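You operate a simulated robot arm through the tools that you are given. There is no shell and no other tool.

Carry out the task below with a simulated robot arm. There is one attempt and no reset: what you move stays moved.

Task
Put the air hose away: nozzle in its holder, vented and wound in.
Fine: nozzle in its holder before the reel turns; shut the orange valve, slide the nozzle's orange collar down till the orange gauge is at zero, slide it up again, then turn the reel to its stop; moulds and regulator stay, open no other valve.
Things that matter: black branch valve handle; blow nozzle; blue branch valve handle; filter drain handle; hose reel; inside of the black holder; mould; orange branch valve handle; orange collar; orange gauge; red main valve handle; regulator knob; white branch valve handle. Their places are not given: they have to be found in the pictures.

The check looks at the end state, three seconds after you hand in, the way a careful person would. Anything else that was tipped, shoved, dropped, spilled or broken makes it a failure.

Robot
A 7-joint arm with a fingered hand, fixed in place. Base frame: the origin is on the floor under the middle of its stand, x ahead of it, y to its left, z up. Readings come in m, degrees, newtons and seconds.
It reaches about 1.164 m from its shoulder. Its first joint turns from -166.0 to 166.0 degrees. Payload 4.7 kg.
The tool frame sits at the grasp point between the pads (the TCP): z along the fingers, y along the line on which they close. The tips reach 0.036 m beyond it. The gripper opens to 0.12 m; its body begins 0.042 m behind the TCP. The gripper is a hand of 5 fingers: y runs from the thumb to the fingers, the wrist lies at [-0.018, -0.122, -0.21] in the tool frame, and closing takes about 1.5 s.
Orientation is that of the tool frame in the base frame, as [roll, pitch, yaw] about the fixed x, y, z axes, in that order (R = Rz(yaw) Ry(pitch) Rx(roll)). With the fingers straight down and the wrist toward the robot, the tool's x, y and z point along [0, 1, 0], [1, 0, 0] and [0, 0, -1] of the base frame.

Tools
- The arm moves only by the tool send_rows. Its argument "moves" is a list of rows, each a list of 6 numbers: the shift along the tool's x, y, z in m, then the turn, a rotation vector about the tool's x, y, z in rad. In form: [[x, y, z, wx, wy, wz], ...]. A call has 1 to 20 rows; each row shifts and turns the commanded pose from where the row before left it, along the tool's axes as they then stand. "fingers" is the opening in per cent of the stroke, from 0 (shut) to 100 (fully open), set as the call begins (left out, the last holds). Each row takes 0.2 s and may step no farther than 0.05 m and 8.6 degrees from the row before; otherwise, or with a gripper value out of range, the whole call is refused. A pose out of reach is approached as far as the arm can. The call stops where the force on the tool passes 90 N (or 10 N more than at its start, if that is more) or the arm is blocked; 0.2 s more then pass. Each finger travels about 0.045 m/s and halts on what it meets, pressing with about 33 N; the grip force reading is that of the motor and also rises with nothing between the fingers. The clock runs only during rows and for 0.2 s after the last one: add rows that do not move to give the fingers time. The reply holds the time, the measured pose of the TCP, the force on the tool along the base axes, the opening and the grip force, in the units named above and with some noise, with the torque about the TCP (base axes, N m) and any sound that the robot's microphone picked up.
- Cameras (640 x 400 px; columns grow to the right, rows downward): "scene" is fixed at [0.3982, -0.651, 1.4704]; the picture's right is [0.95, -0.31, 0.00], its down [-0.11, -0.36, -0.93] and it looks along [0.29, 0.88, -0.37] (base axes); focal length 326 px, centre (320, 200). "wrist" rides on the gripper at [0.073, -0.091, -0.143] in the tool frame; the picture's right is [-0.80, 0.28, -0.53], its down [-0.53, -0.73, 0.42] and it looks along [-0.27, 0.62, 0.74] (tool axes); focal length 234 px, centre (320, 200).
- snapshot(camera): a new picture of that camera. The clock stands still meanwhile.
- move_fingers(index, middle, ring, little, thumb_bend, thumb_turn): sets how far each is bent, from 0 (flat) to 1 (curled in); at 0.3 the hand is open as for a grip, at 0.7 the pads meet at the TCP. One left out holds its place. A second passes; each finger stops where it meets its share of the squeeze, and holds until it gets a number again. A gripper value or a shape takes the hand back. It gives what a move gives, with no picture; readings hold the bend of each and the force on index, middle, ring, little, thumb and palm. thumb_turn goes from beside the hand (0) to across from the fingers (1), as for a grip.
- grasp_type(shape): the hand has 5 fingers and takes this shape, open, in about a second: jaw (thumb against the fingers, like two jaws); tri (thumb and two fingers); tip (a fingertip pinch); poke (one finger out to press); point (the index stretched); flat (the hand flat); cup (the hand cupped); fist (a fist). The gripper value then closes the fingers along that shape, each until it touches; the sizes above hold for jaw. It gives what a move gives, with no picture.
- locate(camera, pixels): there is no depth. For up to 12 entries [column, row, z] of the newest picture of that camera ("zoom" is the newest enlarged one), the place [x, y] in the base frame at which the ray of that pixel passes the height z, good to about 0.002 m. The clock stands still meanwhile.
- zoom(camera, box): a new picture of the part [left, top, right, bottom] of that camera's present view, enlarged. The clock stands still meanwhile.
- close_job(): hands the job in; it is judged then, once.

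Unless the task says otherwise, let go and move clear before handing in.

The tools are called after "Request:" as name(argument=value, ...) on one line, values as JSON. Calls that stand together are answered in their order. send_rows: Moves the arm, as the interface text tells. Its arguments: {"type":"object","properties":{"moves":{"type":"array","items":{"type":"array","items":{"type":"number"}}},"fingers":{"type":"number"}},"required":["moves"]} The other tools are called the same way: grasp_type (shape) gives the hand a shape; move_fingers (index, middle, ring, little, thumb_bend, thumb_turn) moves the fingers one by one; snapshot (camera) takes a picture; locate (camera, pixels) gives the place at which the rays of pixels pass given heights; zoom (camera, box) takes an enlarged picture of a part of a camera's view; close_job () hands the job in.

At the start:

```text
clock: 0.0
tool_pos: [0.5479, 0.0508, 1.4072]
tool_rot: [180.0, 0.0, 90.0]
contact_force: [-0.4, 0.4, 0.0]
wrist_torque: [0.01, 0.02, 0.01]
finger_gap: 0.1196
gripper_force: 0.1
shape: jaw
bend: [0.3, 0.3, 0.3, 0.3, 0.3, 0.98]
finger forces: [0.0, 0.0, 0.0, 0.1, 0.0, 0.1]
```

scene: 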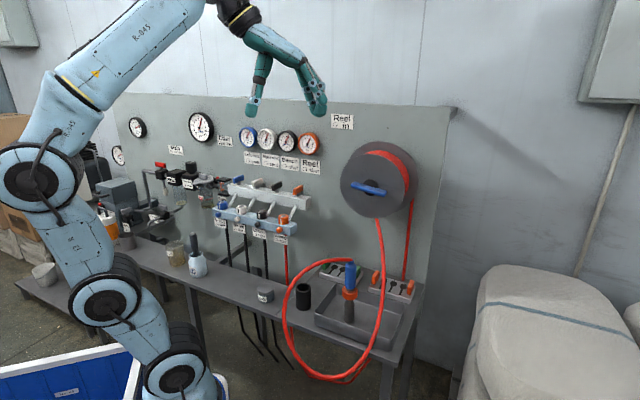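
wrist: 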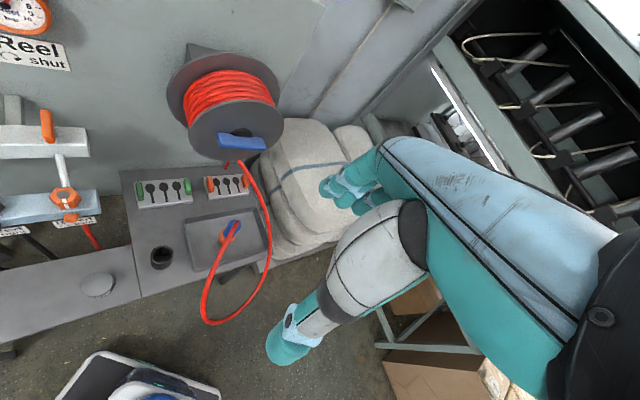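

The scene shows a panel with gauges, a reel at about (378,180), a blow nozzle (blue) at about (350,280) in a tray, and a black holder at about (303,295). I'll enlarge the important areas first.

Request:
zoom(camera="scene", box=[270, 230, 430, 330])

Request:
zoom(camera="scene", box=[190, 100, 350, 200])

Request:
zoom(camera="scene", box=[190, 165, 350, 265])

Request:
zoom(camera="scene", box=[320, 120, 480, 220])

Request:
zoom(camera="scene", box=[90, 100, 250, 200])

Request:
zoom(camera="wrist", box=[100, 130, 340, 340])

```text
4.00 times, centred on (350, 280) of scene
```

zoom: 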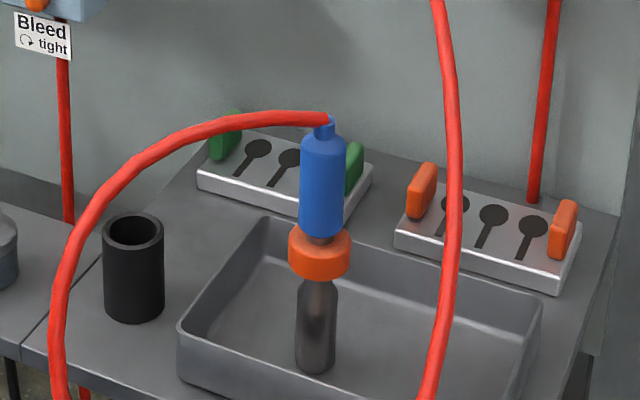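

```text
4.00 times, centred on (270, 150) of scene
```

zoom: 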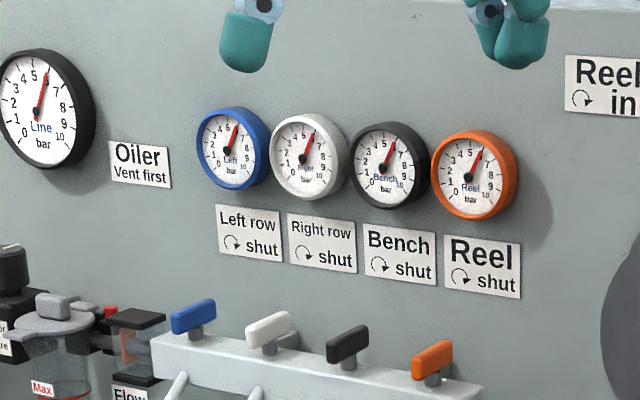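

```text
4.00 times, centred on (270, 215) of scene
```

zoom: 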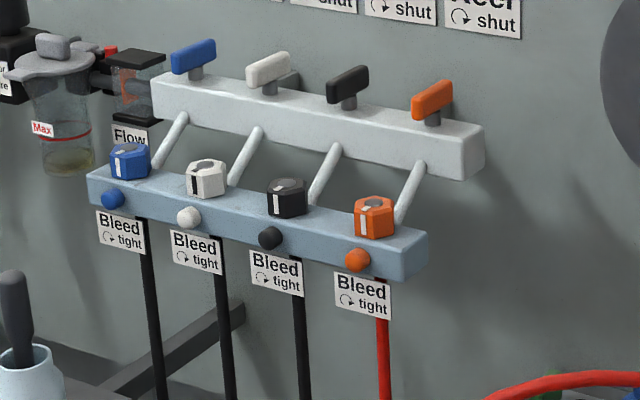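

```text
4.00 times, centred on (400, 170) of scene
```

zoom: 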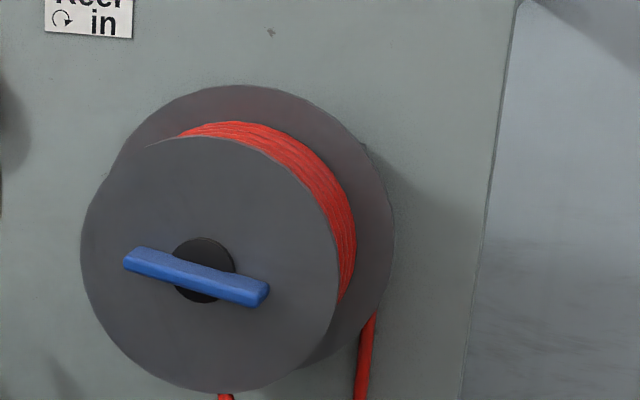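

```text
4.00 times, centred on (170, 150) of scene
```

zoom: 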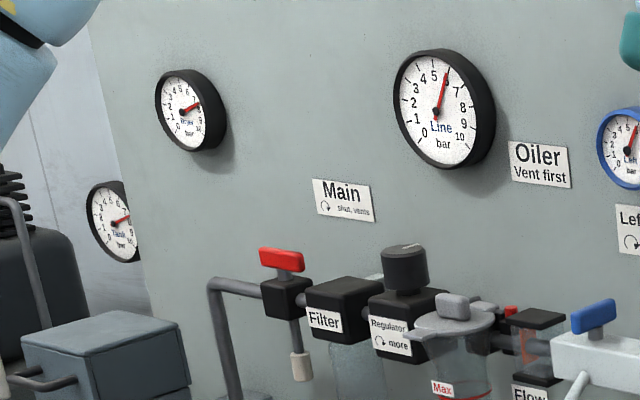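

```text
1.90 times, centred on (220, 235) of wrist
```

zoom: 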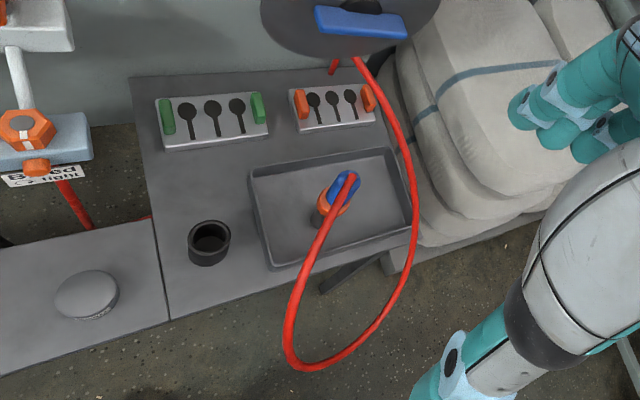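

The nozzle stands upright in the tray (collar around zoom (320,253)), the black holder is to its left (zoom (135,230)), and there is an orange branch valve handle plus an orange bleed knob. I'll triangulate these points with both cameras.

Request:
locate(camera="scene", pixels=[[303.5, 287, 0.8], [303.5, 287, 0.85], [303.5, 287, 0.9], [303.5, 287, 0.95], [350, 293, 0.8], [350, 293, 0.9], [350, 293, 1.0], [298, 190, 1.0], [298, 190, 1.1], [298, 190, 1.2], [368, 188, 1.1], [368, 188, 1.2]])

Request:
locate(camera="wrist", pixels=[[162, 254.5, 0.8], [162, 254.5, 0.85], [162, 254.5, 0.9], [162, 254.5, 0.95], [230, 233, 0.8], [230, 233, 0.9], [230, 233, 1.0], [47, 125, 1.0], [47, 125, 1.1], [47, 125, 1.2], [242, 142, 1.1], [242, 142, 1.2]])

```text
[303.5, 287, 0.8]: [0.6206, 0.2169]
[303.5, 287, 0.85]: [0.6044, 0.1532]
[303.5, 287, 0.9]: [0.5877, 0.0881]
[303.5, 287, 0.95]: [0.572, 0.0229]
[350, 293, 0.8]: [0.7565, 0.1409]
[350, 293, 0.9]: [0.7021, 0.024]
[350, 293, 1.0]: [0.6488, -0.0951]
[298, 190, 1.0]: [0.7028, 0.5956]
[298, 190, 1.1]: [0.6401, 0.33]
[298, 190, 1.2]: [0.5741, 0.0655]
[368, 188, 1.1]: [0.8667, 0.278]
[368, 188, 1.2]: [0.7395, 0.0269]
```

```text
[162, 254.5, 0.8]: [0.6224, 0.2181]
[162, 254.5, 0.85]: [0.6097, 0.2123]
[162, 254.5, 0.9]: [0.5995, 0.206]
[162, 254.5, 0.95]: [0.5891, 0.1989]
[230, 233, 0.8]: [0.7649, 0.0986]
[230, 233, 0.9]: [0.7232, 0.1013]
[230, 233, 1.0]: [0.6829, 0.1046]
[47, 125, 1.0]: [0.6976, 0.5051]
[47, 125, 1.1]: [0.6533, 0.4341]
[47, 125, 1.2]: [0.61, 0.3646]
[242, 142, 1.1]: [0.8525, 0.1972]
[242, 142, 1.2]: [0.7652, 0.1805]
```

The holder top triangulates to about [0.62,0.217,0.80], the orange handle to about [0.67,0.47,1.05], and the reel handle to about [0.82,0.19,1.135]. I'll turn the hand toward the panel for a second view of everything.

Request:
send_rows(moves=[[0, 0, 0, 0, 0, -0.14], [0, 0, 0, 0, 0, -0.14], [0, 0, 0, 0, 0, -0.14], [0, 0, 0, 0, 0, -0.14], [0, 0, 0, 0, 0, -0.14], [0, 0, 0, 0, 0, 0]])

Request:
snapshot(camera="wrist")

Request:
snapshot(camera="scene")

```text
clock: 1.4
tool_pos: [0.5482, 0.0519, 1.4085]
tool_rot: [-180.0, 0.1, 130.1]
contact_force: [1.1, -0.7, 0.3]
wrist_torque: [-0.02, -0.04, -0.01]
finger_gap: 0.1196
gripper_force: 0.0
shape: jaw
bend: [0.3, 0.3, 0.3, 0.3, 0.3, 0.98]
finger forces: [0.0, 0.0, 0.1, 0.0, 0.0, 0.0]
```

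```text
taken
```

wrist: 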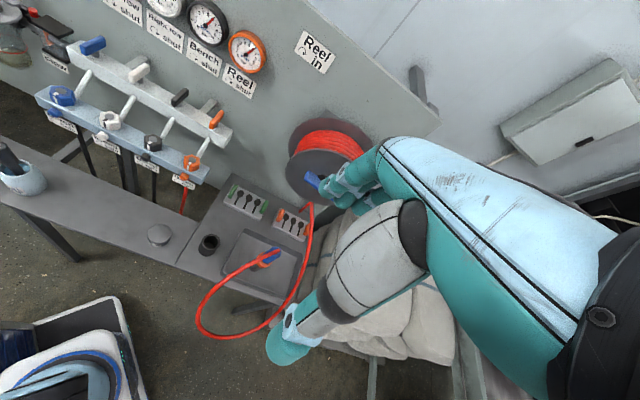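

```text
taken
```

scene: 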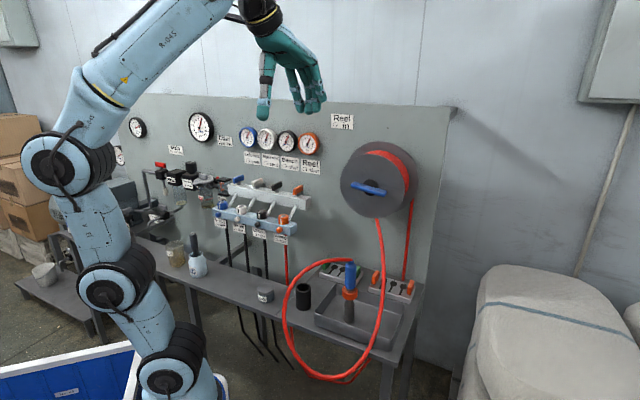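

This view (yaw 130) shows the panel, manifold, moulds, and nozzle. I'll zoom in on it to get precise pixels.

Request:
zoom(camera="wrist", box=[30, 20, 190, 120])

Request:
zoom(camera="wrist", box=[120, 80, 280, 180])

Request:
zoom(camera="wrist", box=[190, 180, 350, 280])

Request:
zoom(camera="wrist", box=[220, 20, 380, 120])

Request:
zoom(camera="wrist", box=[260, 110, 420, 210])

```text
4.00 times, centred on (110, 70) of wrist
```

zoom: 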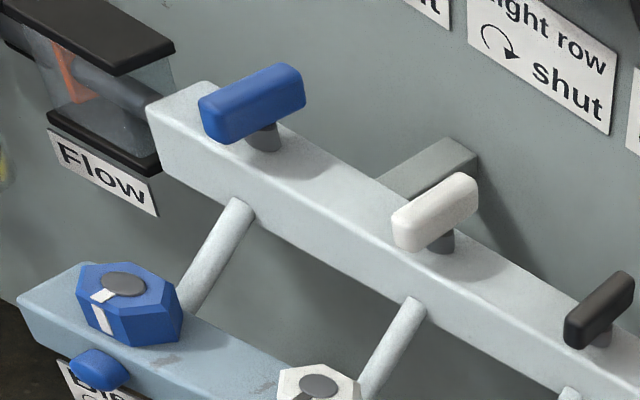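

```text
4.00 times, centred on (200, 130) of wrist
```

zoom: 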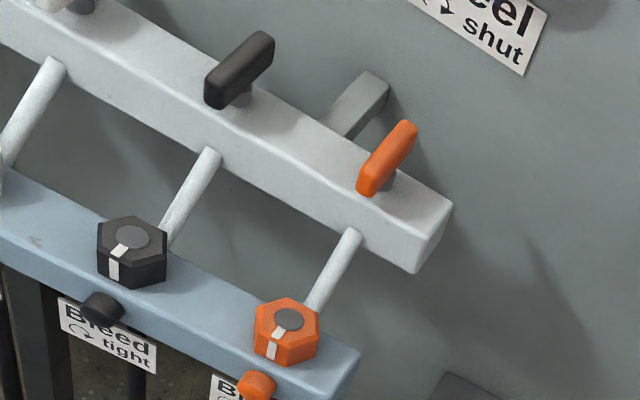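

```text
4.00 times, centred on (270, 230) of wrist
```

zoom: 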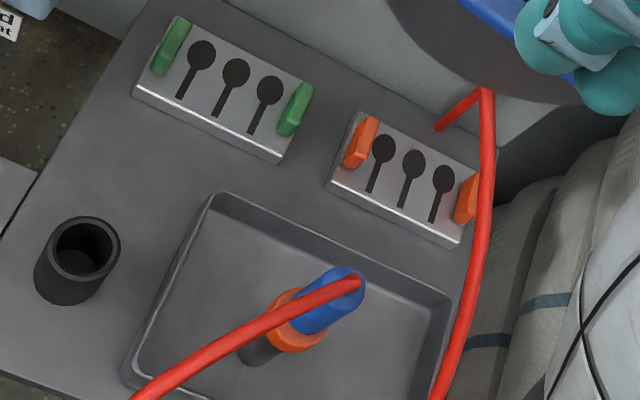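

```text
4.00 times, centred on (300, 70) of wrist
```

zoom: 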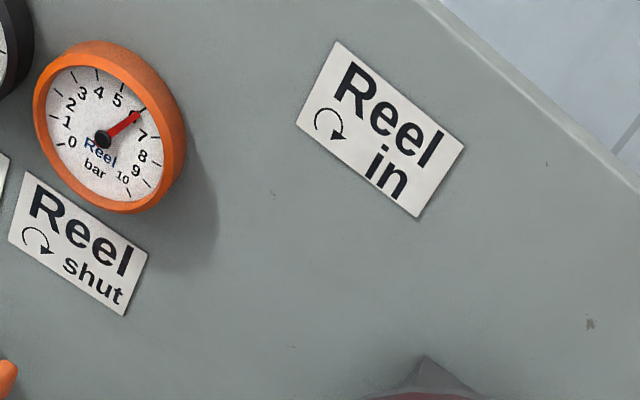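

```text
4.00 times, centred on (340, 160) of wrist
```

zoom: 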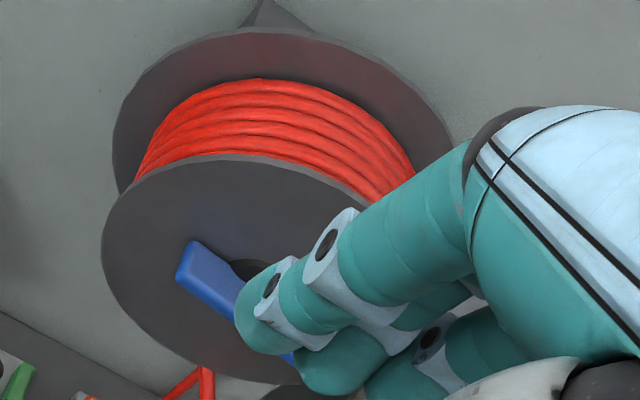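

I'll triangulate matched features between the two newest pictures.

Request:
locate(camera="scene", pixels=[[298, 190, 1.03], [298, 190, 1.07], [283.75, 215.75, 0.93], [283.75, 215.75, 1.0], [303.5, 287.5, 0.78], [303.5, 287.5, 0.82], [351.25, 260.5, 0.86], [351.25, 260.5, 0.92], [350, 293.5, 0.78], [350, 293.5, 0.86], [307.5, 147.5, 1.2], [342, 121, 1.28]])

Request:
locate(camera="wrist", pixels=[[216.75, 119.5, 1.03], [216.75, 119.5, 1.07], [192.25, 159.75, 0.93], [192.25, 159.75, 1.0], [211, 242, 0.78], [211, 242, 0.82], [279.25, 251, 0.86], [279.25, 251, 0.92], [264.25, 259.5, 0.78], [264.25, 259.5, 0.86], [245.75, 54.5, 1.2], [315, 52.5, 1.28]])

```text
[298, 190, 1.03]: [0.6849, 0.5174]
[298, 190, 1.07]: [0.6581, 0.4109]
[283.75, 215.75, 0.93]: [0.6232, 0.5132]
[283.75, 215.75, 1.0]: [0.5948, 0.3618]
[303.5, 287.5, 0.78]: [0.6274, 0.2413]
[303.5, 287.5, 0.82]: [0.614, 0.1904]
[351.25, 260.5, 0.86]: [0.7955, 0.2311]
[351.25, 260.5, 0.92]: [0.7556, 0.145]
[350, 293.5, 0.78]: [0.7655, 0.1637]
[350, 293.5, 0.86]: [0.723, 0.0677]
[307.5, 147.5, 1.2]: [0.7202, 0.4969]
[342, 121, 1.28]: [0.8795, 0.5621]
```

```text
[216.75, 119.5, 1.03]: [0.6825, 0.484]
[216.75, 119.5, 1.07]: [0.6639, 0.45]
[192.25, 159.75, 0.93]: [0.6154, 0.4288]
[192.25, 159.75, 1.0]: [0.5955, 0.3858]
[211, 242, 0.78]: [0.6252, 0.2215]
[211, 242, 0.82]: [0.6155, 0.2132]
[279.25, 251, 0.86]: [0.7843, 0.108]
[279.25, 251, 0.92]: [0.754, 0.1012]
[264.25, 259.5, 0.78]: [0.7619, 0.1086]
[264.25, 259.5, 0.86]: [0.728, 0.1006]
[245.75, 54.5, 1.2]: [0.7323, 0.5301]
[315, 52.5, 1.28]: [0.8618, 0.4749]
```

Orange handle ≈ [0.673,0.468,1.048], holder top ≈ [0.621,0.218,0.799], nozzle top ≈ [0.735,0.098,0.953], collar ≈ [0.740,0.104,0.830]. Now I need the panel direction and the reel handle, so I'll locate the other handles and labels too.

Request:
locate(camera="scene", pixels=[[238.25, 179, 1.03], [238.25, 179, 1.07], [257, 183.5, 1.03], [257, 183.5, 1.07], [276.75, 186, 1.03], [276.75, 186, 1.07], [310.5, 166.5, 1.1], [310.5, 166.5, 1.14], [342, 121, 1.26], [342, 121, 1.3], [307.5, 147.5, 1.17], [307.5, 147.5, 1.2]])

Request:
locate(camera="wrist", pixels=[[93, 45.75, 1.03], [93, 45.75, 1.07], [138.75, 71, 1.03], [138.75, 71, 1.07], [180, 98, 1.03], [180, 98, 1.07], [240, 80, 1.1], [240, 80, 1.14], [315, 52.5, 1.26], [315, 52.5, 1.3], [245.75, 54.5, 1.17], [245.75, 54.5, 1.2]])

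Request:
zoom(camera="scene", box=[280, 100, 360, 150])

```text
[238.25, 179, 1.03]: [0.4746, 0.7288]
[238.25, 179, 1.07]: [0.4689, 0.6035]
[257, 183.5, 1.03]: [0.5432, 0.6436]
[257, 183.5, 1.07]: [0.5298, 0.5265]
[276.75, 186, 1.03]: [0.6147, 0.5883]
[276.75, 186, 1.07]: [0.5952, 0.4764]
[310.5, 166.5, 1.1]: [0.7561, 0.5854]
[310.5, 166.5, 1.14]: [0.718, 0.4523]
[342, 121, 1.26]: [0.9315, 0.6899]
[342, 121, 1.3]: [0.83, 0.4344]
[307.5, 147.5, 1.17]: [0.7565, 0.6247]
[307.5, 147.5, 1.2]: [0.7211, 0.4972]
```

```text
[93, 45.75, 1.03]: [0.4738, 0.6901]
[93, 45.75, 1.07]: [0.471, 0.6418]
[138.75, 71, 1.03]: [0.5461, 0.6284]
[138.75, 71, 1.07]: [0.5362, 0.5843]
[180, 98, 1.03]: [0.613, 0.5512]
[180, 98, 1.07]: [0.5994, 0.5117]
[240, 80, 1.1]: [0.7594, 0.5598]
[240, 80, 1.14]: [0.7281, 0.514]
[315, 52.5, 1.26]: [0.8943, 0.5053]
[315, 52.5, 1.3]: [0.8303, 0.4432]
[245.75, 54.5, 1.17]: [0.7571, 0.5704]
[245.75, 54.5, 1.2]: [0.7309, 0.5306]
```

```text
8.00 times, centred on (320, 125) of scene
```

zoom: 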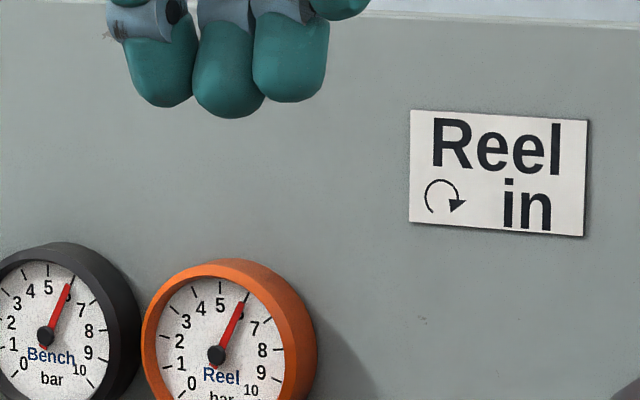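

The four branch handles lie along [0.707,-0.707], so the panel faces [-0.707,-0.707]; all handles currently point out from the panel (open). I'll measure the orange handle's ends and the reel handle's position more closely.

Request:
locate(camera="wrist", pixels=[[221.25, 111.25, 1.05], [212.5, 127.5, 1.05], [217.5, 126.5, 1.03], [192.25, 159.75, 0.985], [207, 243, 0.735], [295, 265, 0.76], [262, 229, 0.76], [260, 262, 0.83]])

Request:
zoom(camera="scene", box=[270, 170, 330, 207])

Request:
zoom(camera="scene", box=[290, 250, 370, 300])

Request:
zoom(camera="scene", box=[320, 290, 400, 340])

```text
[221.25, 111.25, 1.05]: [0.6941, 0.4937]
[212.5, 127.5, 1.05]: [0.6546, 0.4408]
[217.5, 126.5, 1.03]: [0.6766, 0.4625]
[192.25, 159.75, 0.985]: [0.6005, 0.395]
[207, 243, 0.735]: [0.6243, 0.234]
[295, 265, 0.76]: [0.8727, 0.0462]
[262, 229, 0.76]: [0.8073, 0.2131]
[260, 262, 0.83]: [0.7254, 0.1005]
```

```text
10.67 times, centred on (300, 188) of scene
```

zoom: 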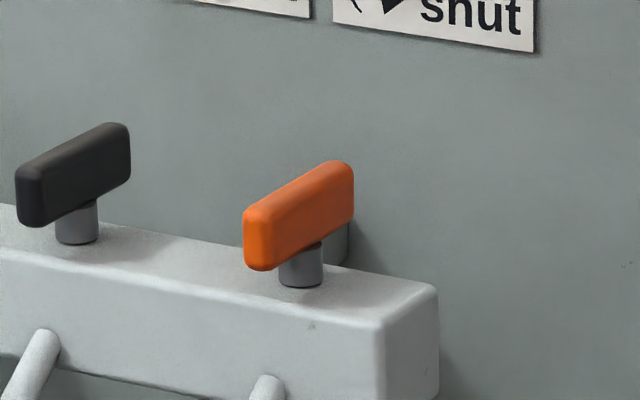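

```text
8.00 times, centred on (330, 275) of scene
```

zoom: 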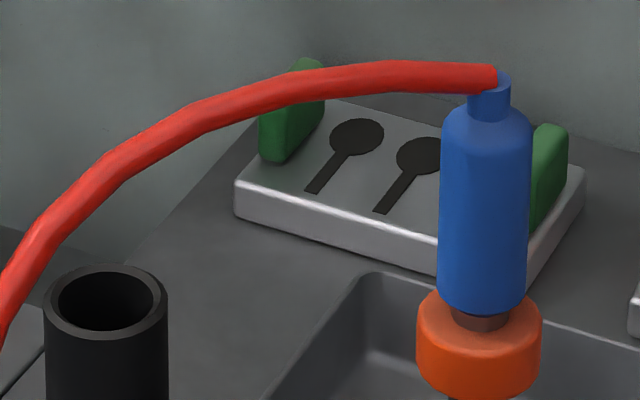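

```text
8.00 times, centred on (360, 315) of scene
```

zoom: 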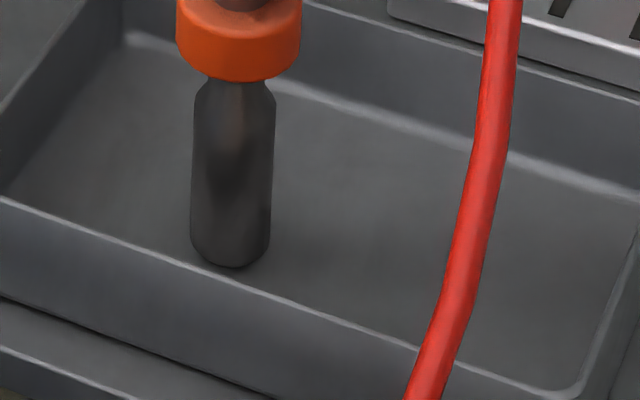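

The orange handle is about 6.5 cm long, pointing out from the panel, centred at about [0.673,0.467,1.05]. I'll turn the hand to yaw 225 so it can straddle the handle and end with the wrist towards the robot after a clockwise quarter turn.

Request:
send_rows(moves=[[0, 0, 0, 0, 0, -0.138], [0, 0, 0, 0, 0, -0.138], [0, 0, 0, 0, 0, -0.138], [0, 0, 0, 0, 0, -0.138], [0, 0, 0, 0, 0, -0.138], [0, 0, 0, 0, 0, -0.138], [0, 0, 0, 0, 0, -0.138], [0, 0, 0, 0, 0, -0.138], [0, 0, 0, 0, 0, -0.138], [0, 0, 0, 0, 0, -0.138], [0, 0, 0, 0, 0, -0.138], [0, 0, 0, 0, 0, -0.138], [0, 0, 0, 0, 0, 0]], fingers=60)

Request:
snapshot(camera="scene")

Request:
snapshot(camera="wrist")

```text
clock: 4.2
tool_pos: [0.5655, 0.0619, 1.1934]
tool_rot: [-180.0, 0.1, -146.7]
contact_force: [0.6, 0.2, -0.3]
wrist_torque: [0.01, -0.01, -0.02]
finger_gap: 0.0724
gripper_force: 0.1
shape: jaw
bend: [0.74, 0.41, 0.38, 0.42, 0.66, 1.0]
finger forces: [0.1, 0.0, 0.0, 0.0, 0.0, 0.0]
out of reach, approached as far as the arm can: row 4, 5, 6, 7, 8, 9, 10, 11, 12
```

```text
taken
```

scene: 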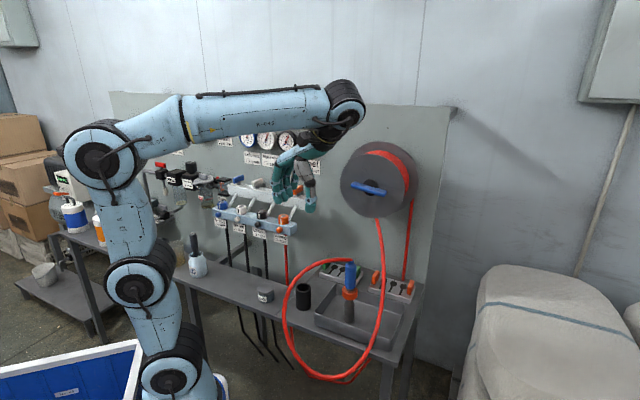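

```text
taken
```

wrist: 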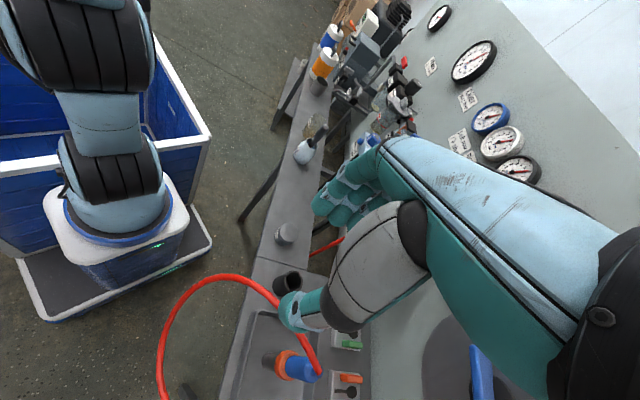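

The arm dropped to z=1.19 because the rotated pose at 1.4 m was out of reach; nothing was touched. I'll hold still a moment and check the reading and the finger bends.

Request:
send_rows(moves=[[0, 0, 0, 0, 0, 0], [0, 0, 0, 0, 0, 0], [0, 0, 0, 0, 0, 0]])

Request:
zoom(camera="scene", box=[240, 70, 400, 220])

```text
clock: 5.0
tool_pos: [0.5651, 0.061, 1.194]
tool_rot: [179.9, 0.1, -146.8]
contact_force: [-0.4, 1.0, -0.3]
wrist_torque: [-0.01, 0.02, 0.05]
finger_gap: 0.0723
gripper_force: 0.0
shape: jaw
bend: [0.74, 0.41, 0.38, 0.42, 0.66, 1.0]
finger forces: [0.0, 0.1, 0.0, 0.1, 0.0, 0.0]
```

```text
2.67 times, centred on (320, 145) of scene
```

zoom: 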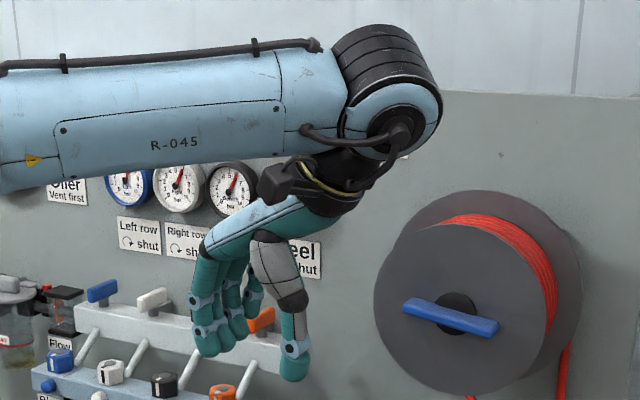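

The pose holds at yaw 213 and z=1.194. I'll finish turning to yaw 225, lower to about z=1.125, and move over the orange handle while watching for reach limits.

Request:
send_rows(moves=[[0, 0, 0.02, 0, 0, -0.103], [0, 0, 0.02, 0, 0, -0.103], [-0.045, 0.026, 0.015, 0, 0, 0], [-0.045, 0.026, 0.015, 0, 0, 0], [-0.045, 0.026, 0, 0, 0, 0], [-0.045, 0.026, 0, 0, 0, 0], [-0.045, 0.026, 0, 0, 0, 0], [-0.045, 0.026, 0, 0, 0, 0], [0, 0, 0, 0, 0, 0]])

Request:
snapshot(camera="scene")

Request:
snapshot(camera="wrist")

```text
refused: row 3 steps farther than a row can; nothing moved
```

```text
taken
```

scene: 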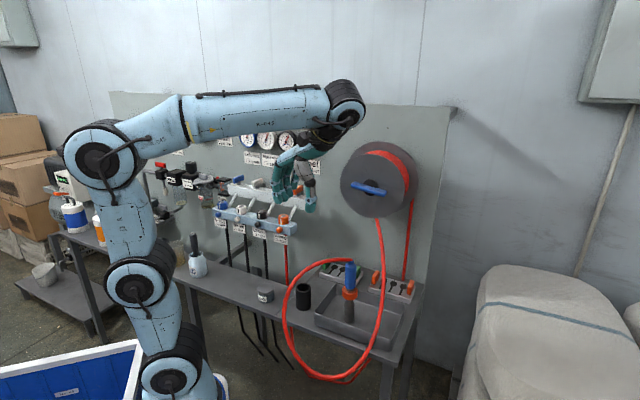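

```text
taken
```

wrist: 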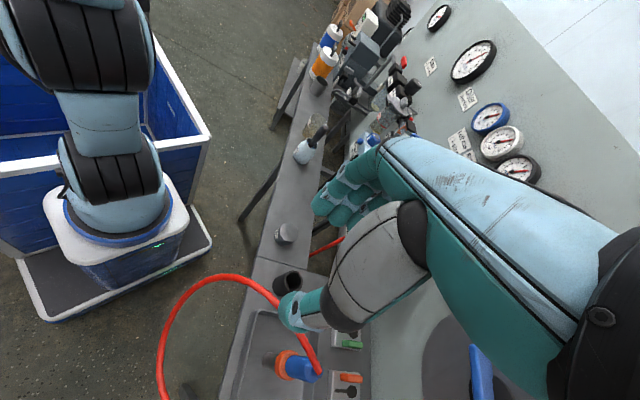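

The call was refused because of step size, so nothing moved. I'll resend with smaller steps.

Request:
send_rows(moves=[[0, 0, 0.02, 0, 0, -0.103], [0, 0, 0.02, 0, 0, -0.103], [-0.035, 0.021, 0.015, 0, 0, 0], [-0.035, 0.021, 0.015, 0, 0, 0], [-0.035, 0.021, 0, 0, 0, 0], [-0.035, 0.021, 0, 0, 0, 0], [-0.035, 0.021, 0, 0, 0, 0], [-0.035, 0.021, 0, 0, 0, 0], [0, 0, 0, 0, 0, 0]])

Request:
snapshot(camera="scene")

Request:
snapshot(camera="wrist")

```text
clock: 7.0
tool_pos: [0.6256, 0.3006, 1.123]
tool_rot: [-180.0, 0.0, -135.1]
contact_force: [-0.6, 1.4, 0.9]
wrist_torque: [0.01, -0.02, 0.02]
finger_gap: 0.0724
gripper_force: 0.1
shape: jaw
bend: [0.74, 0.41, 0.38, 0.42, 0.66, 1.0]
finger forces: [0.0, 0.0, 0.1, 0.0, 0.1, 0.1]
```

```text
taken
```

scene: 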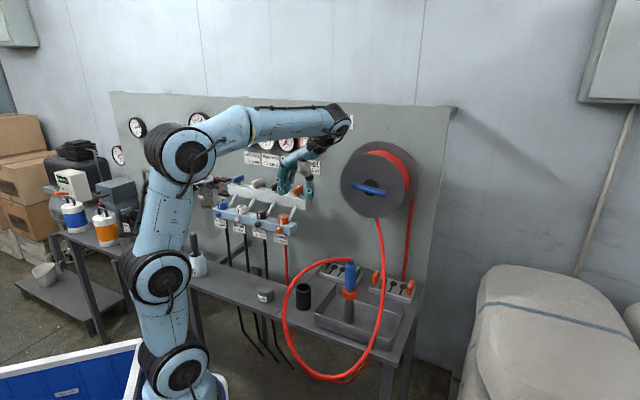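

```text
taken
```

wrist: 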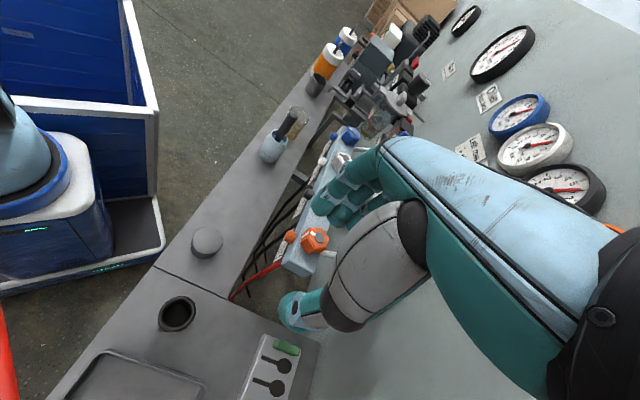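

No contact yet; TCP is at [0.626,0.301,1.123]. I'll continue the remaining 17 cm to right above the orange handle.

Request:
send_rows(moves=[[-0.038, 0.021, 0, 0, 0, 0], [-0.038, 0.021, 0, 0, 0, 0], [-0.038, 0.021, 0, 0, 0, 0], [-0.037, 0.021, 0, 0, 0, 0], [0, 0, 0, 0, 0, 0]])

Request:
zoom(camera="scene", box=[240, 100, 400, 200])

Request:
snapshot(camera="wrist")

```text
clock: 8.2
tool_pos: [0.6722, 0.4658, 1.1223]
tool_rot: [-180.0, 0.0, -135.1]
contact_force: [0.7, 0.8, 0.6]
wrist_torque: [-0.02, 0.02, 0.02]
finger_gap: 0.0723
gripper_force: 0.0
shape: jaw
bend: [0.74, 0.41, 0.38, 0.42, 0.66, 1.0]
finger forces: [0.0, 0.0, 0.0, 0.1, 0.0, 0.1]
```

```text
4.00 times, centred on (320, 150) of scene
```

zoom: 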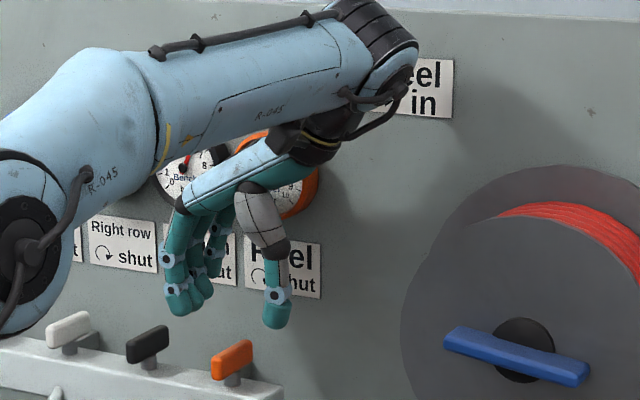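

```text
taken
```

wrist: 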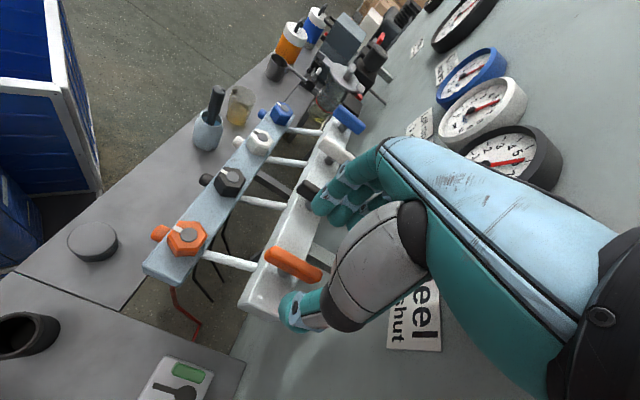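

The handle at wrist pixel (293,263) lies right where the TCP axis meets z=1.05, so alignment is good. The index reads 0.74 bent while the others are at 0.4, so I'll look closely at the fingers before lowering.

Request:
zoom(camera="wrist", box=[240, 170, 400, 330])

Request:
zoom(camera="scene", box=[270, 140, 330, 200])

```text
2.50 times, centred on (320, 250) of wrist
```

zoom: 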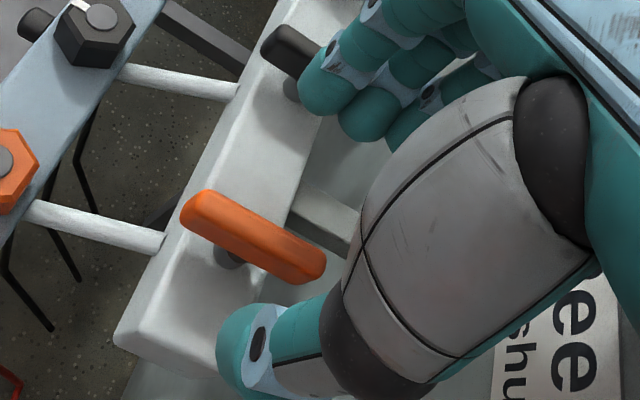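

```text
6.67 times, centred on (300, 170) of scene
```

zoom: 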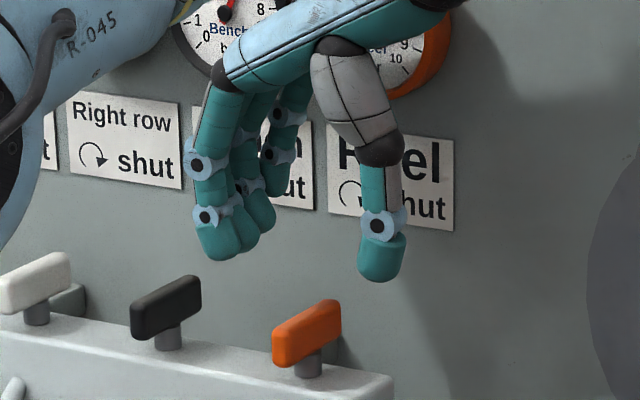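

The bent finger is the index on the panel side; I'll measure where the finger tips and thumb tip are now, to see if they'd clear the black handle when lowered.

Request:
locate(camera="scene", pixels=[[285.75, 177, 1.09], [309, 180, 1.09], [292, 173, 1.09], [285.75, 177, 1.08], [309, 180, 1.08]])

```text
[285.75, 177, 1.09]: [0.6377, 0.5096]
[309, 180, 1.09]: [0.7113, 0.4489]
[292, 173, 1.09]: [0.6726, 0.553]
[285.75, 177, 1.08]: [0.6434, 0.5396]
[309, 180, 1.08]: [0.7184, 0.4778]
```

Fingertips sit 5.5 cm to the black-handle side and the thumb 4 cm on the other side, leaving about 2 cm clearance to the black handle. I'll straighten the index so it won't land on top of the handle.

Request:
move_fingers(index=0.42, middle=0.42, ring=0.42, little=0.42, thumb_bend=0.45, thumb_turn=1.0)

Request:
zoom(camera="scene", box=[270, 140, 330, 200])

Request:
zoom(camera="wrist", box=[240, 170, 400, 330])

```text
clock: 9.2
tool_pos: [0.6707, 0.4656, 1.124]
tool_rot: [179.9, 0.0, -134.9]
contact_force: [0.1, 0.6, -0.1]
wrist_torque: [-0.02, 0.01, 0.01]
finger_gap: 0.0819
gripper_force: 0.0
shape: fingers
bend: [0.42, 0.42, 0.42, 0.42, 0.45, 0.99]
finger forces: [0.0, 0.0, 0.1, 0.0, 0.0, 0.0]
```

```text
6.67 times, centred on (300, 170) of scene
```

zoom: 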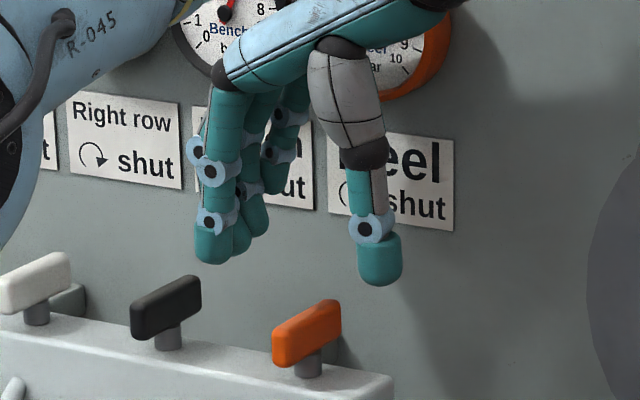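

```text
2.50 times, centred on (320, 250) of wrist
```

zoom: 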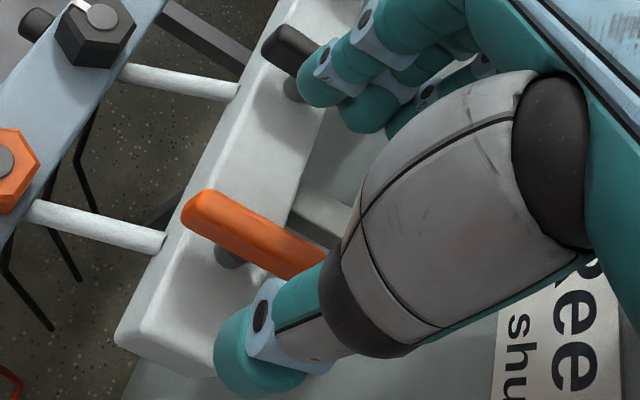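

All fingers are now evenly open around the handle. I'll lower about 5 cm so the fingertips straddle it.

Request:
send_rows(moves=[[0, 0, 0.02, 0, 0, 0], [0, 0, 0.02, 0, 0, 0], [0, 0, 0.01, 0, 0, 0], [0, 0, 0, 0, 0, 0]])

Request:
zoom(camera="scene", box=[270, 140, 330, 200])

Request:
zoom(camera="wrist", box=[240, 170, 400, 330])

```text
clock: 10.2
tool_pos: [0.6724, 0.4659, 1.0726]
tool_rot: [-180.0, 0.0, -135.0]
contact_force: [0.0, -0.1, -0.4]
wrist_torque: [0.0, -0.01, 0.01]
finger_gap: 0.0821
gripper_force: 0.1
shape: fingers
bend: [0.42, 0.42, 0.42, 0.42, 0.45, 0.99]
finger forces: [0.0, 0.1, 0.0, 0.1, 0.0, 0.1]
```

```text
6.67 times, centred on (300, 170) of scene
```

zoom: 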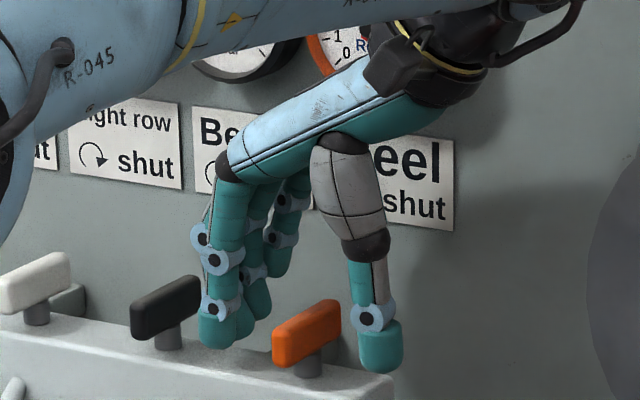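

```text
2.50 times, centred on (320, 250) of wrist
```

zoom: 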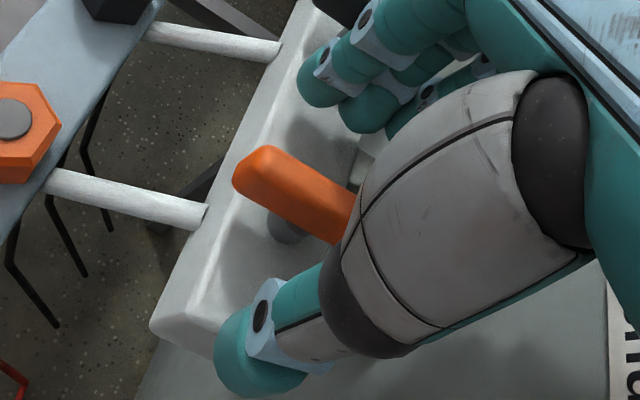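

The fingertips now straddle the handle at its height with no contact. I'll close the fingers onto it.

Request:
move_fingers(index=0.68, middle=0.68, ring=0.68, little=0.68, thumb_bend=0.68)

Request:
zoom(camera="scene", box=[270, 140, 330, 200])

Request:
zoom(camera="wrist", box=[240, 170, 400, 330])

```text
clock: 11.2
tool_pos: [0.6717, 0.4662, 1.0726]
tool_rot: [-180.0, 0.0, -135.0]
contact_force: [-3.3, 2.5, -1.3]
wrist_torque: [0.09, 0.12, 0.05]
finger_gap: 0.0141
gripper_force: 2.4
shape: fingers
bend: [0.66, 0.67, 0.67, 0.68, 0.67, 1.0]
finger forces: [2.0, 1.7, 1.2, 0.1, 1.2, 0.0]
```

```text
6.67 times, centred on (300, 170) of scene
```

zoom: 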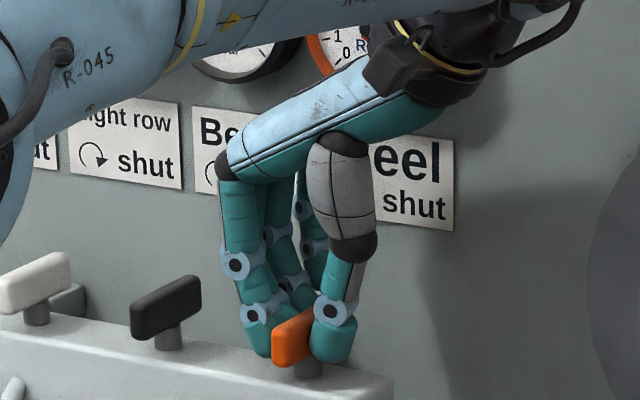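

```text
2.50 times, centred on (320, 250) of wrist
```

zoom: 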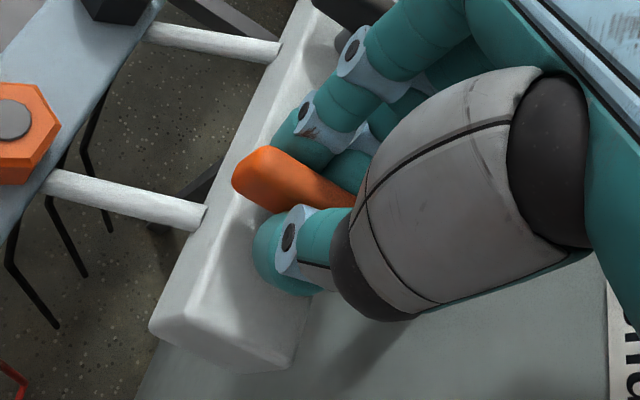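

The fingers hold the handle lightly (about 2 N). I'll tighten the squeeze and then begin turning clockwise (+z of the tool), in stages.

Request:
move_fingers(index=0.76, middle=0.76, ring=0.76, little=0.76, thumb_bend=0.76)

Request:
send_rows(moves=[[0, 0, 0, 0, 0, 0.1], [0, 0, 0, 0, 0, 0.1], [0, 0, 0, 0, 0, 0.1], [0, 0, 0, 0, 0, 0.1], [0, 0, 0, 0, 0, 0]])

Request:
zoom(camera="scene", box=[270, 140, 330, 200])

Request:
zoom(camera="wrist", box=[240, 170, 400, 330])

```text
clock: 12.2
tool_pos: [0.6733, 0.4686, 1.0723]
tool_rot: [180.0, -0.1, -135.1]
contact_force: [-2.1, 23.3, -12.9]
wrist_torque: [0.34, 0.13, 0.11]
finger_gap: 0.0131
gripper_force: 21.5
shape: fingers
bend: [0.71, 0.72, 0.74, 0.76, 0.7, 1.0]
finger forces: [14.8, 9.6, 7.7, 0.0, 10.6, 0.0]
```

```text
clock: 13.4
tool_pos: [0.6716, 0.468, 1.0719]
tool_rot: [179.9, -0.1, -158.0]
contact_force: [0.2, 26.2, -12.4]
wrist_torque: [0.56, 0.13, 0.08]
finger_gap: 0.0134
gripper_force: 22.5
shape: fingers
bend: [0.71, 0.72, 0.74, 0.76, 0.71, 1.0]
finger forces: [17.0, 11.0, 8.2, 0.0, 9.1, 0.0]
```

```text
6.67 times, centred on (300, 170) of scene
```

zoom: 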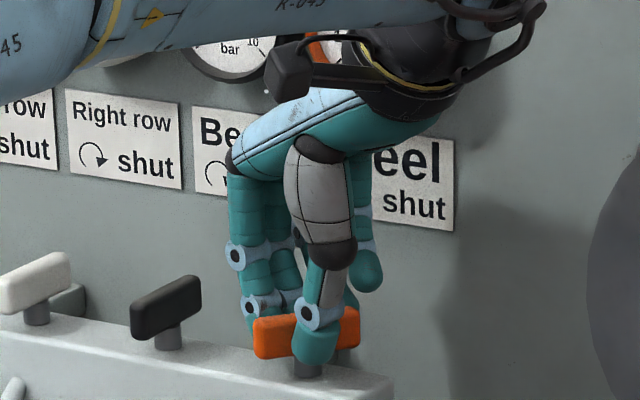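

```text
2.50 times, centred on (320, 250) of wrist
```

zoom: 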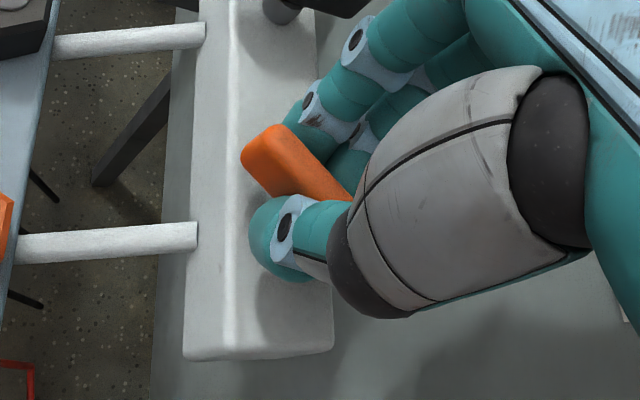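

The handle is turning clockwise with the hand (yaw 225→202). I'll continue.

Request:
send_rows(moves=[[0, 0, 0, 0, 0, 0.1], [0, 0, 0, 0, 0, 0.1], [0, 0, 0, 0, 0, 0.1], [0, 0, 0, 0, 0, 0.1], [0, 0, 0, 0, 0, 0.1], [0, 0, 0, 0, 0, 0]])

Request:
zoom(camera="scene", box=[270, 140, 330, 200])

Request:
zoom(camera="wrist", box=[240, 170, 400, 330])

```text
clock: 14.8
tool_pos: [0.6717, 0.4672, 1.0718]
tool_rot: [-180.0, 0.0, 173.4]
contact_force: [5.6, 30.7, -9.4]
wrist_torque: [0.77, -0.03, 0.04]
finger_gap: 0.0139
gripper_force: 22.6
shape: fingers
bend: [0.71, 0.65, 0.74, 0.76, 0.71, 1.0]
finger forces: [19.2, 11.1, 7.2, 0.0, 7.7, 0.1]
```

```text
6.67 times, centred on (300, 170) of scene
```

zoom: 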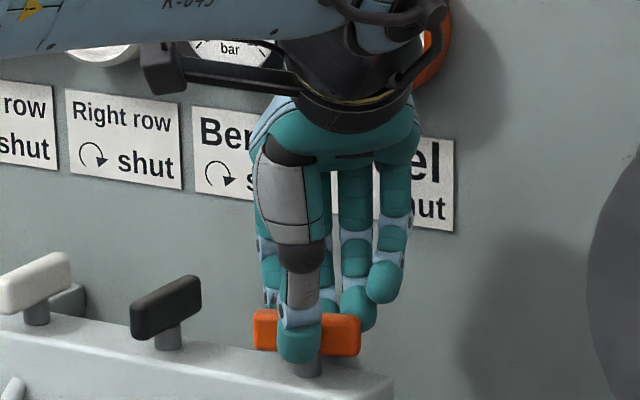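

```text
2.50 times, centred on (320, 250) of wrist
```

zoom: 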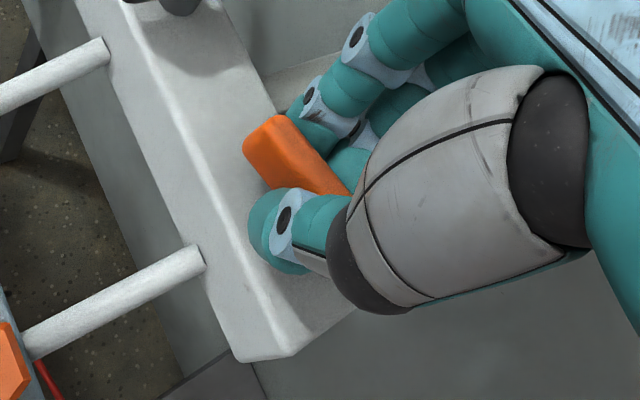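

Turned about 52° so far with low torque. I'll turn the remaining ~40° and watch for a stop.

Request:
send_rows(moves=[[0, 0, 0, 0, 0, 0.1], [0, 0, 0, 0, 0, 0.1], [0, 0, 0, 0, 0, 0.1], [0, 0, 0, 0, 0, 0.1], [0, 0, 0, 0, 0, 0.1], [0, 0, 0, 0, 0, 0.1], [0, 0, 0, 0, 0, 0.07], [0, 0, 0, 0, 0, 0]])

Request:
zoom(camera="scene", box=[270, 140, 330, 200])

Request:
zoom(camera="wrist", box=[240, 170, 400, 330])

```text
clock: 16.6
tool_pos: [0.6734, 0.4672, 1.0736]
tool_rot: [180.0, 0.0, 134.9]
contact_force: [6.9, 41.5, 4.0]
wrist_torque: [0.94, -0.26, 0.83]
finger_gap: 0.011
gripper_force: 24.7
shape: fingers
bend: [0.71, 0.62, 0.75, 0.76, 0.71, 1.0]
finger forces: [11.3, 18.1, 11.6, 0.0, 8.7, 0.0]
```

```text
6.67 times, centred on (300, 170) of scene
```

zoom: 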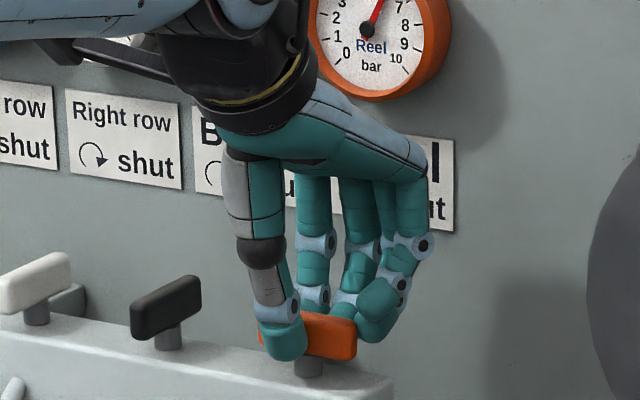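

```text
2.50 times, centred on (320, 250) of wrist
```

zoom: 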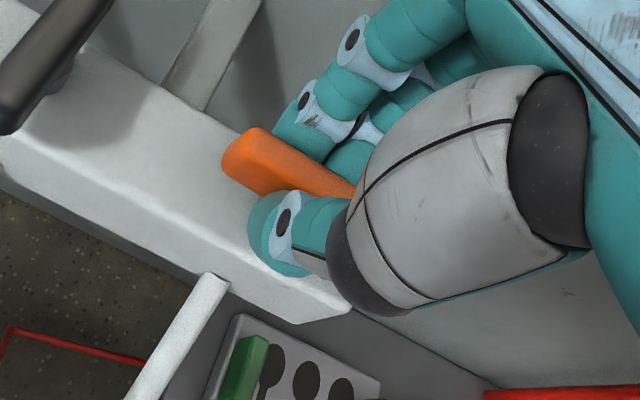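

Torque about the vertical jumped to 0.83 N·m and the handle now lies parallel to the manifold, suggesting the stop. I'll nudge slightly further to confirm, then look.

Request:
send_rows(moves=[[0, 0, 0, 0, 0, 0.04], [0, 0, 0, 0, 0, 0.04], [0, 0, 0, 0, 0, 0]])

Request:
zoom(camera="wrist", box=[240, 170, 400, 330])

```text
clock: 17.4
tool_pos: [0.6728, 0.4677, 1.0724]
tool_rot: [-180.0, 0.0, 130.3]
contact_force: [11.8, 35.5, 5.7]
wrist_torque: [0.86, -0.37, 0.8]
finger_gap: 0.0103
gripper_force: 26.9
shape: fingers
bend: [0.72, 0.62, 0.74, 0.76, 0.71, 1.0]
finger forces: [10.5, 20.0, 12.9, 0.0, 10.5, 0.1]
```

```text
2.50 times, centred on (320, 250) of wrist
```

zoom: 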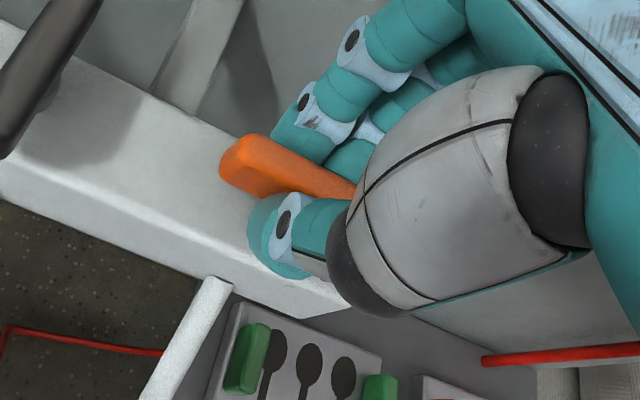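

The hand now slips relative to the handle, so it's at its stop (shut). I'll open the fingers evenly and lift off.

Request:
move_fingers(index=0.45, middle=0.45, ring=0.45, little=0.45, thumb_bend=0.45)

Request:
send_rows(moves=[[0, 0, -0.02, 0, 0, 0], [0, 0, -0.03, 0, 0, 0], [0, -0.02, -0.03, 0, 0, 0], [0, -0.04, 0, 0, 0, 0], [0, -0.04, 0, 0, 0, 0], [0, 0, 0, 0, 0, 0]])

Request:
snapshot(camera="scene")

Request:
snapshot(camera="wrist")

```text
clock: 18.4
tool_pos: [0.6713, 0.4651, 1.0723]
tool_rot: [-180.0, 0.0, 130.4]
contact_force: [0.2, 0.1, 0.0]
wrist_torque: [-0.01, -0.01, 0.0]
finger_gap: 0.0773
gripper_force: 0.0
shape: fingers
bend: [0.45, 0.45, 0.45, 0.45, 0.45, 0.99]
finger forces: [0.0, 0.0, 0.0, 0.0, 0.0, 0.0]
```

```text
clock: 19.8
tool_pos: [0.5957, 0.4, 1.1529]
tool_rot: [-180.0, -0.1, 130.4]
contact_force: [0.4, 0.3, -0.2]
wrist_torque: [0.02, 0.01, 0.0]
finger_gap: 0.0777
gripper_force: 0.1
shape: fingers
bend: [0.45, 0.45, 0.45, 0.45, 0.45, 0.99]
finger forces: [0.0, 0.0, 0.0, 0.0, 0.0, 0.0]
```

```text
taken
```

scene: 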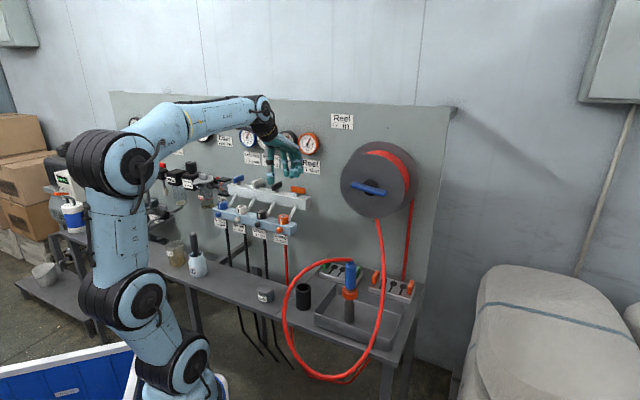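

```text
taken
```

wrist: 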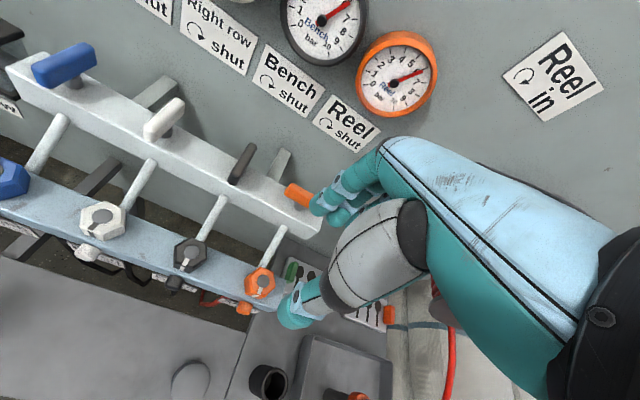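

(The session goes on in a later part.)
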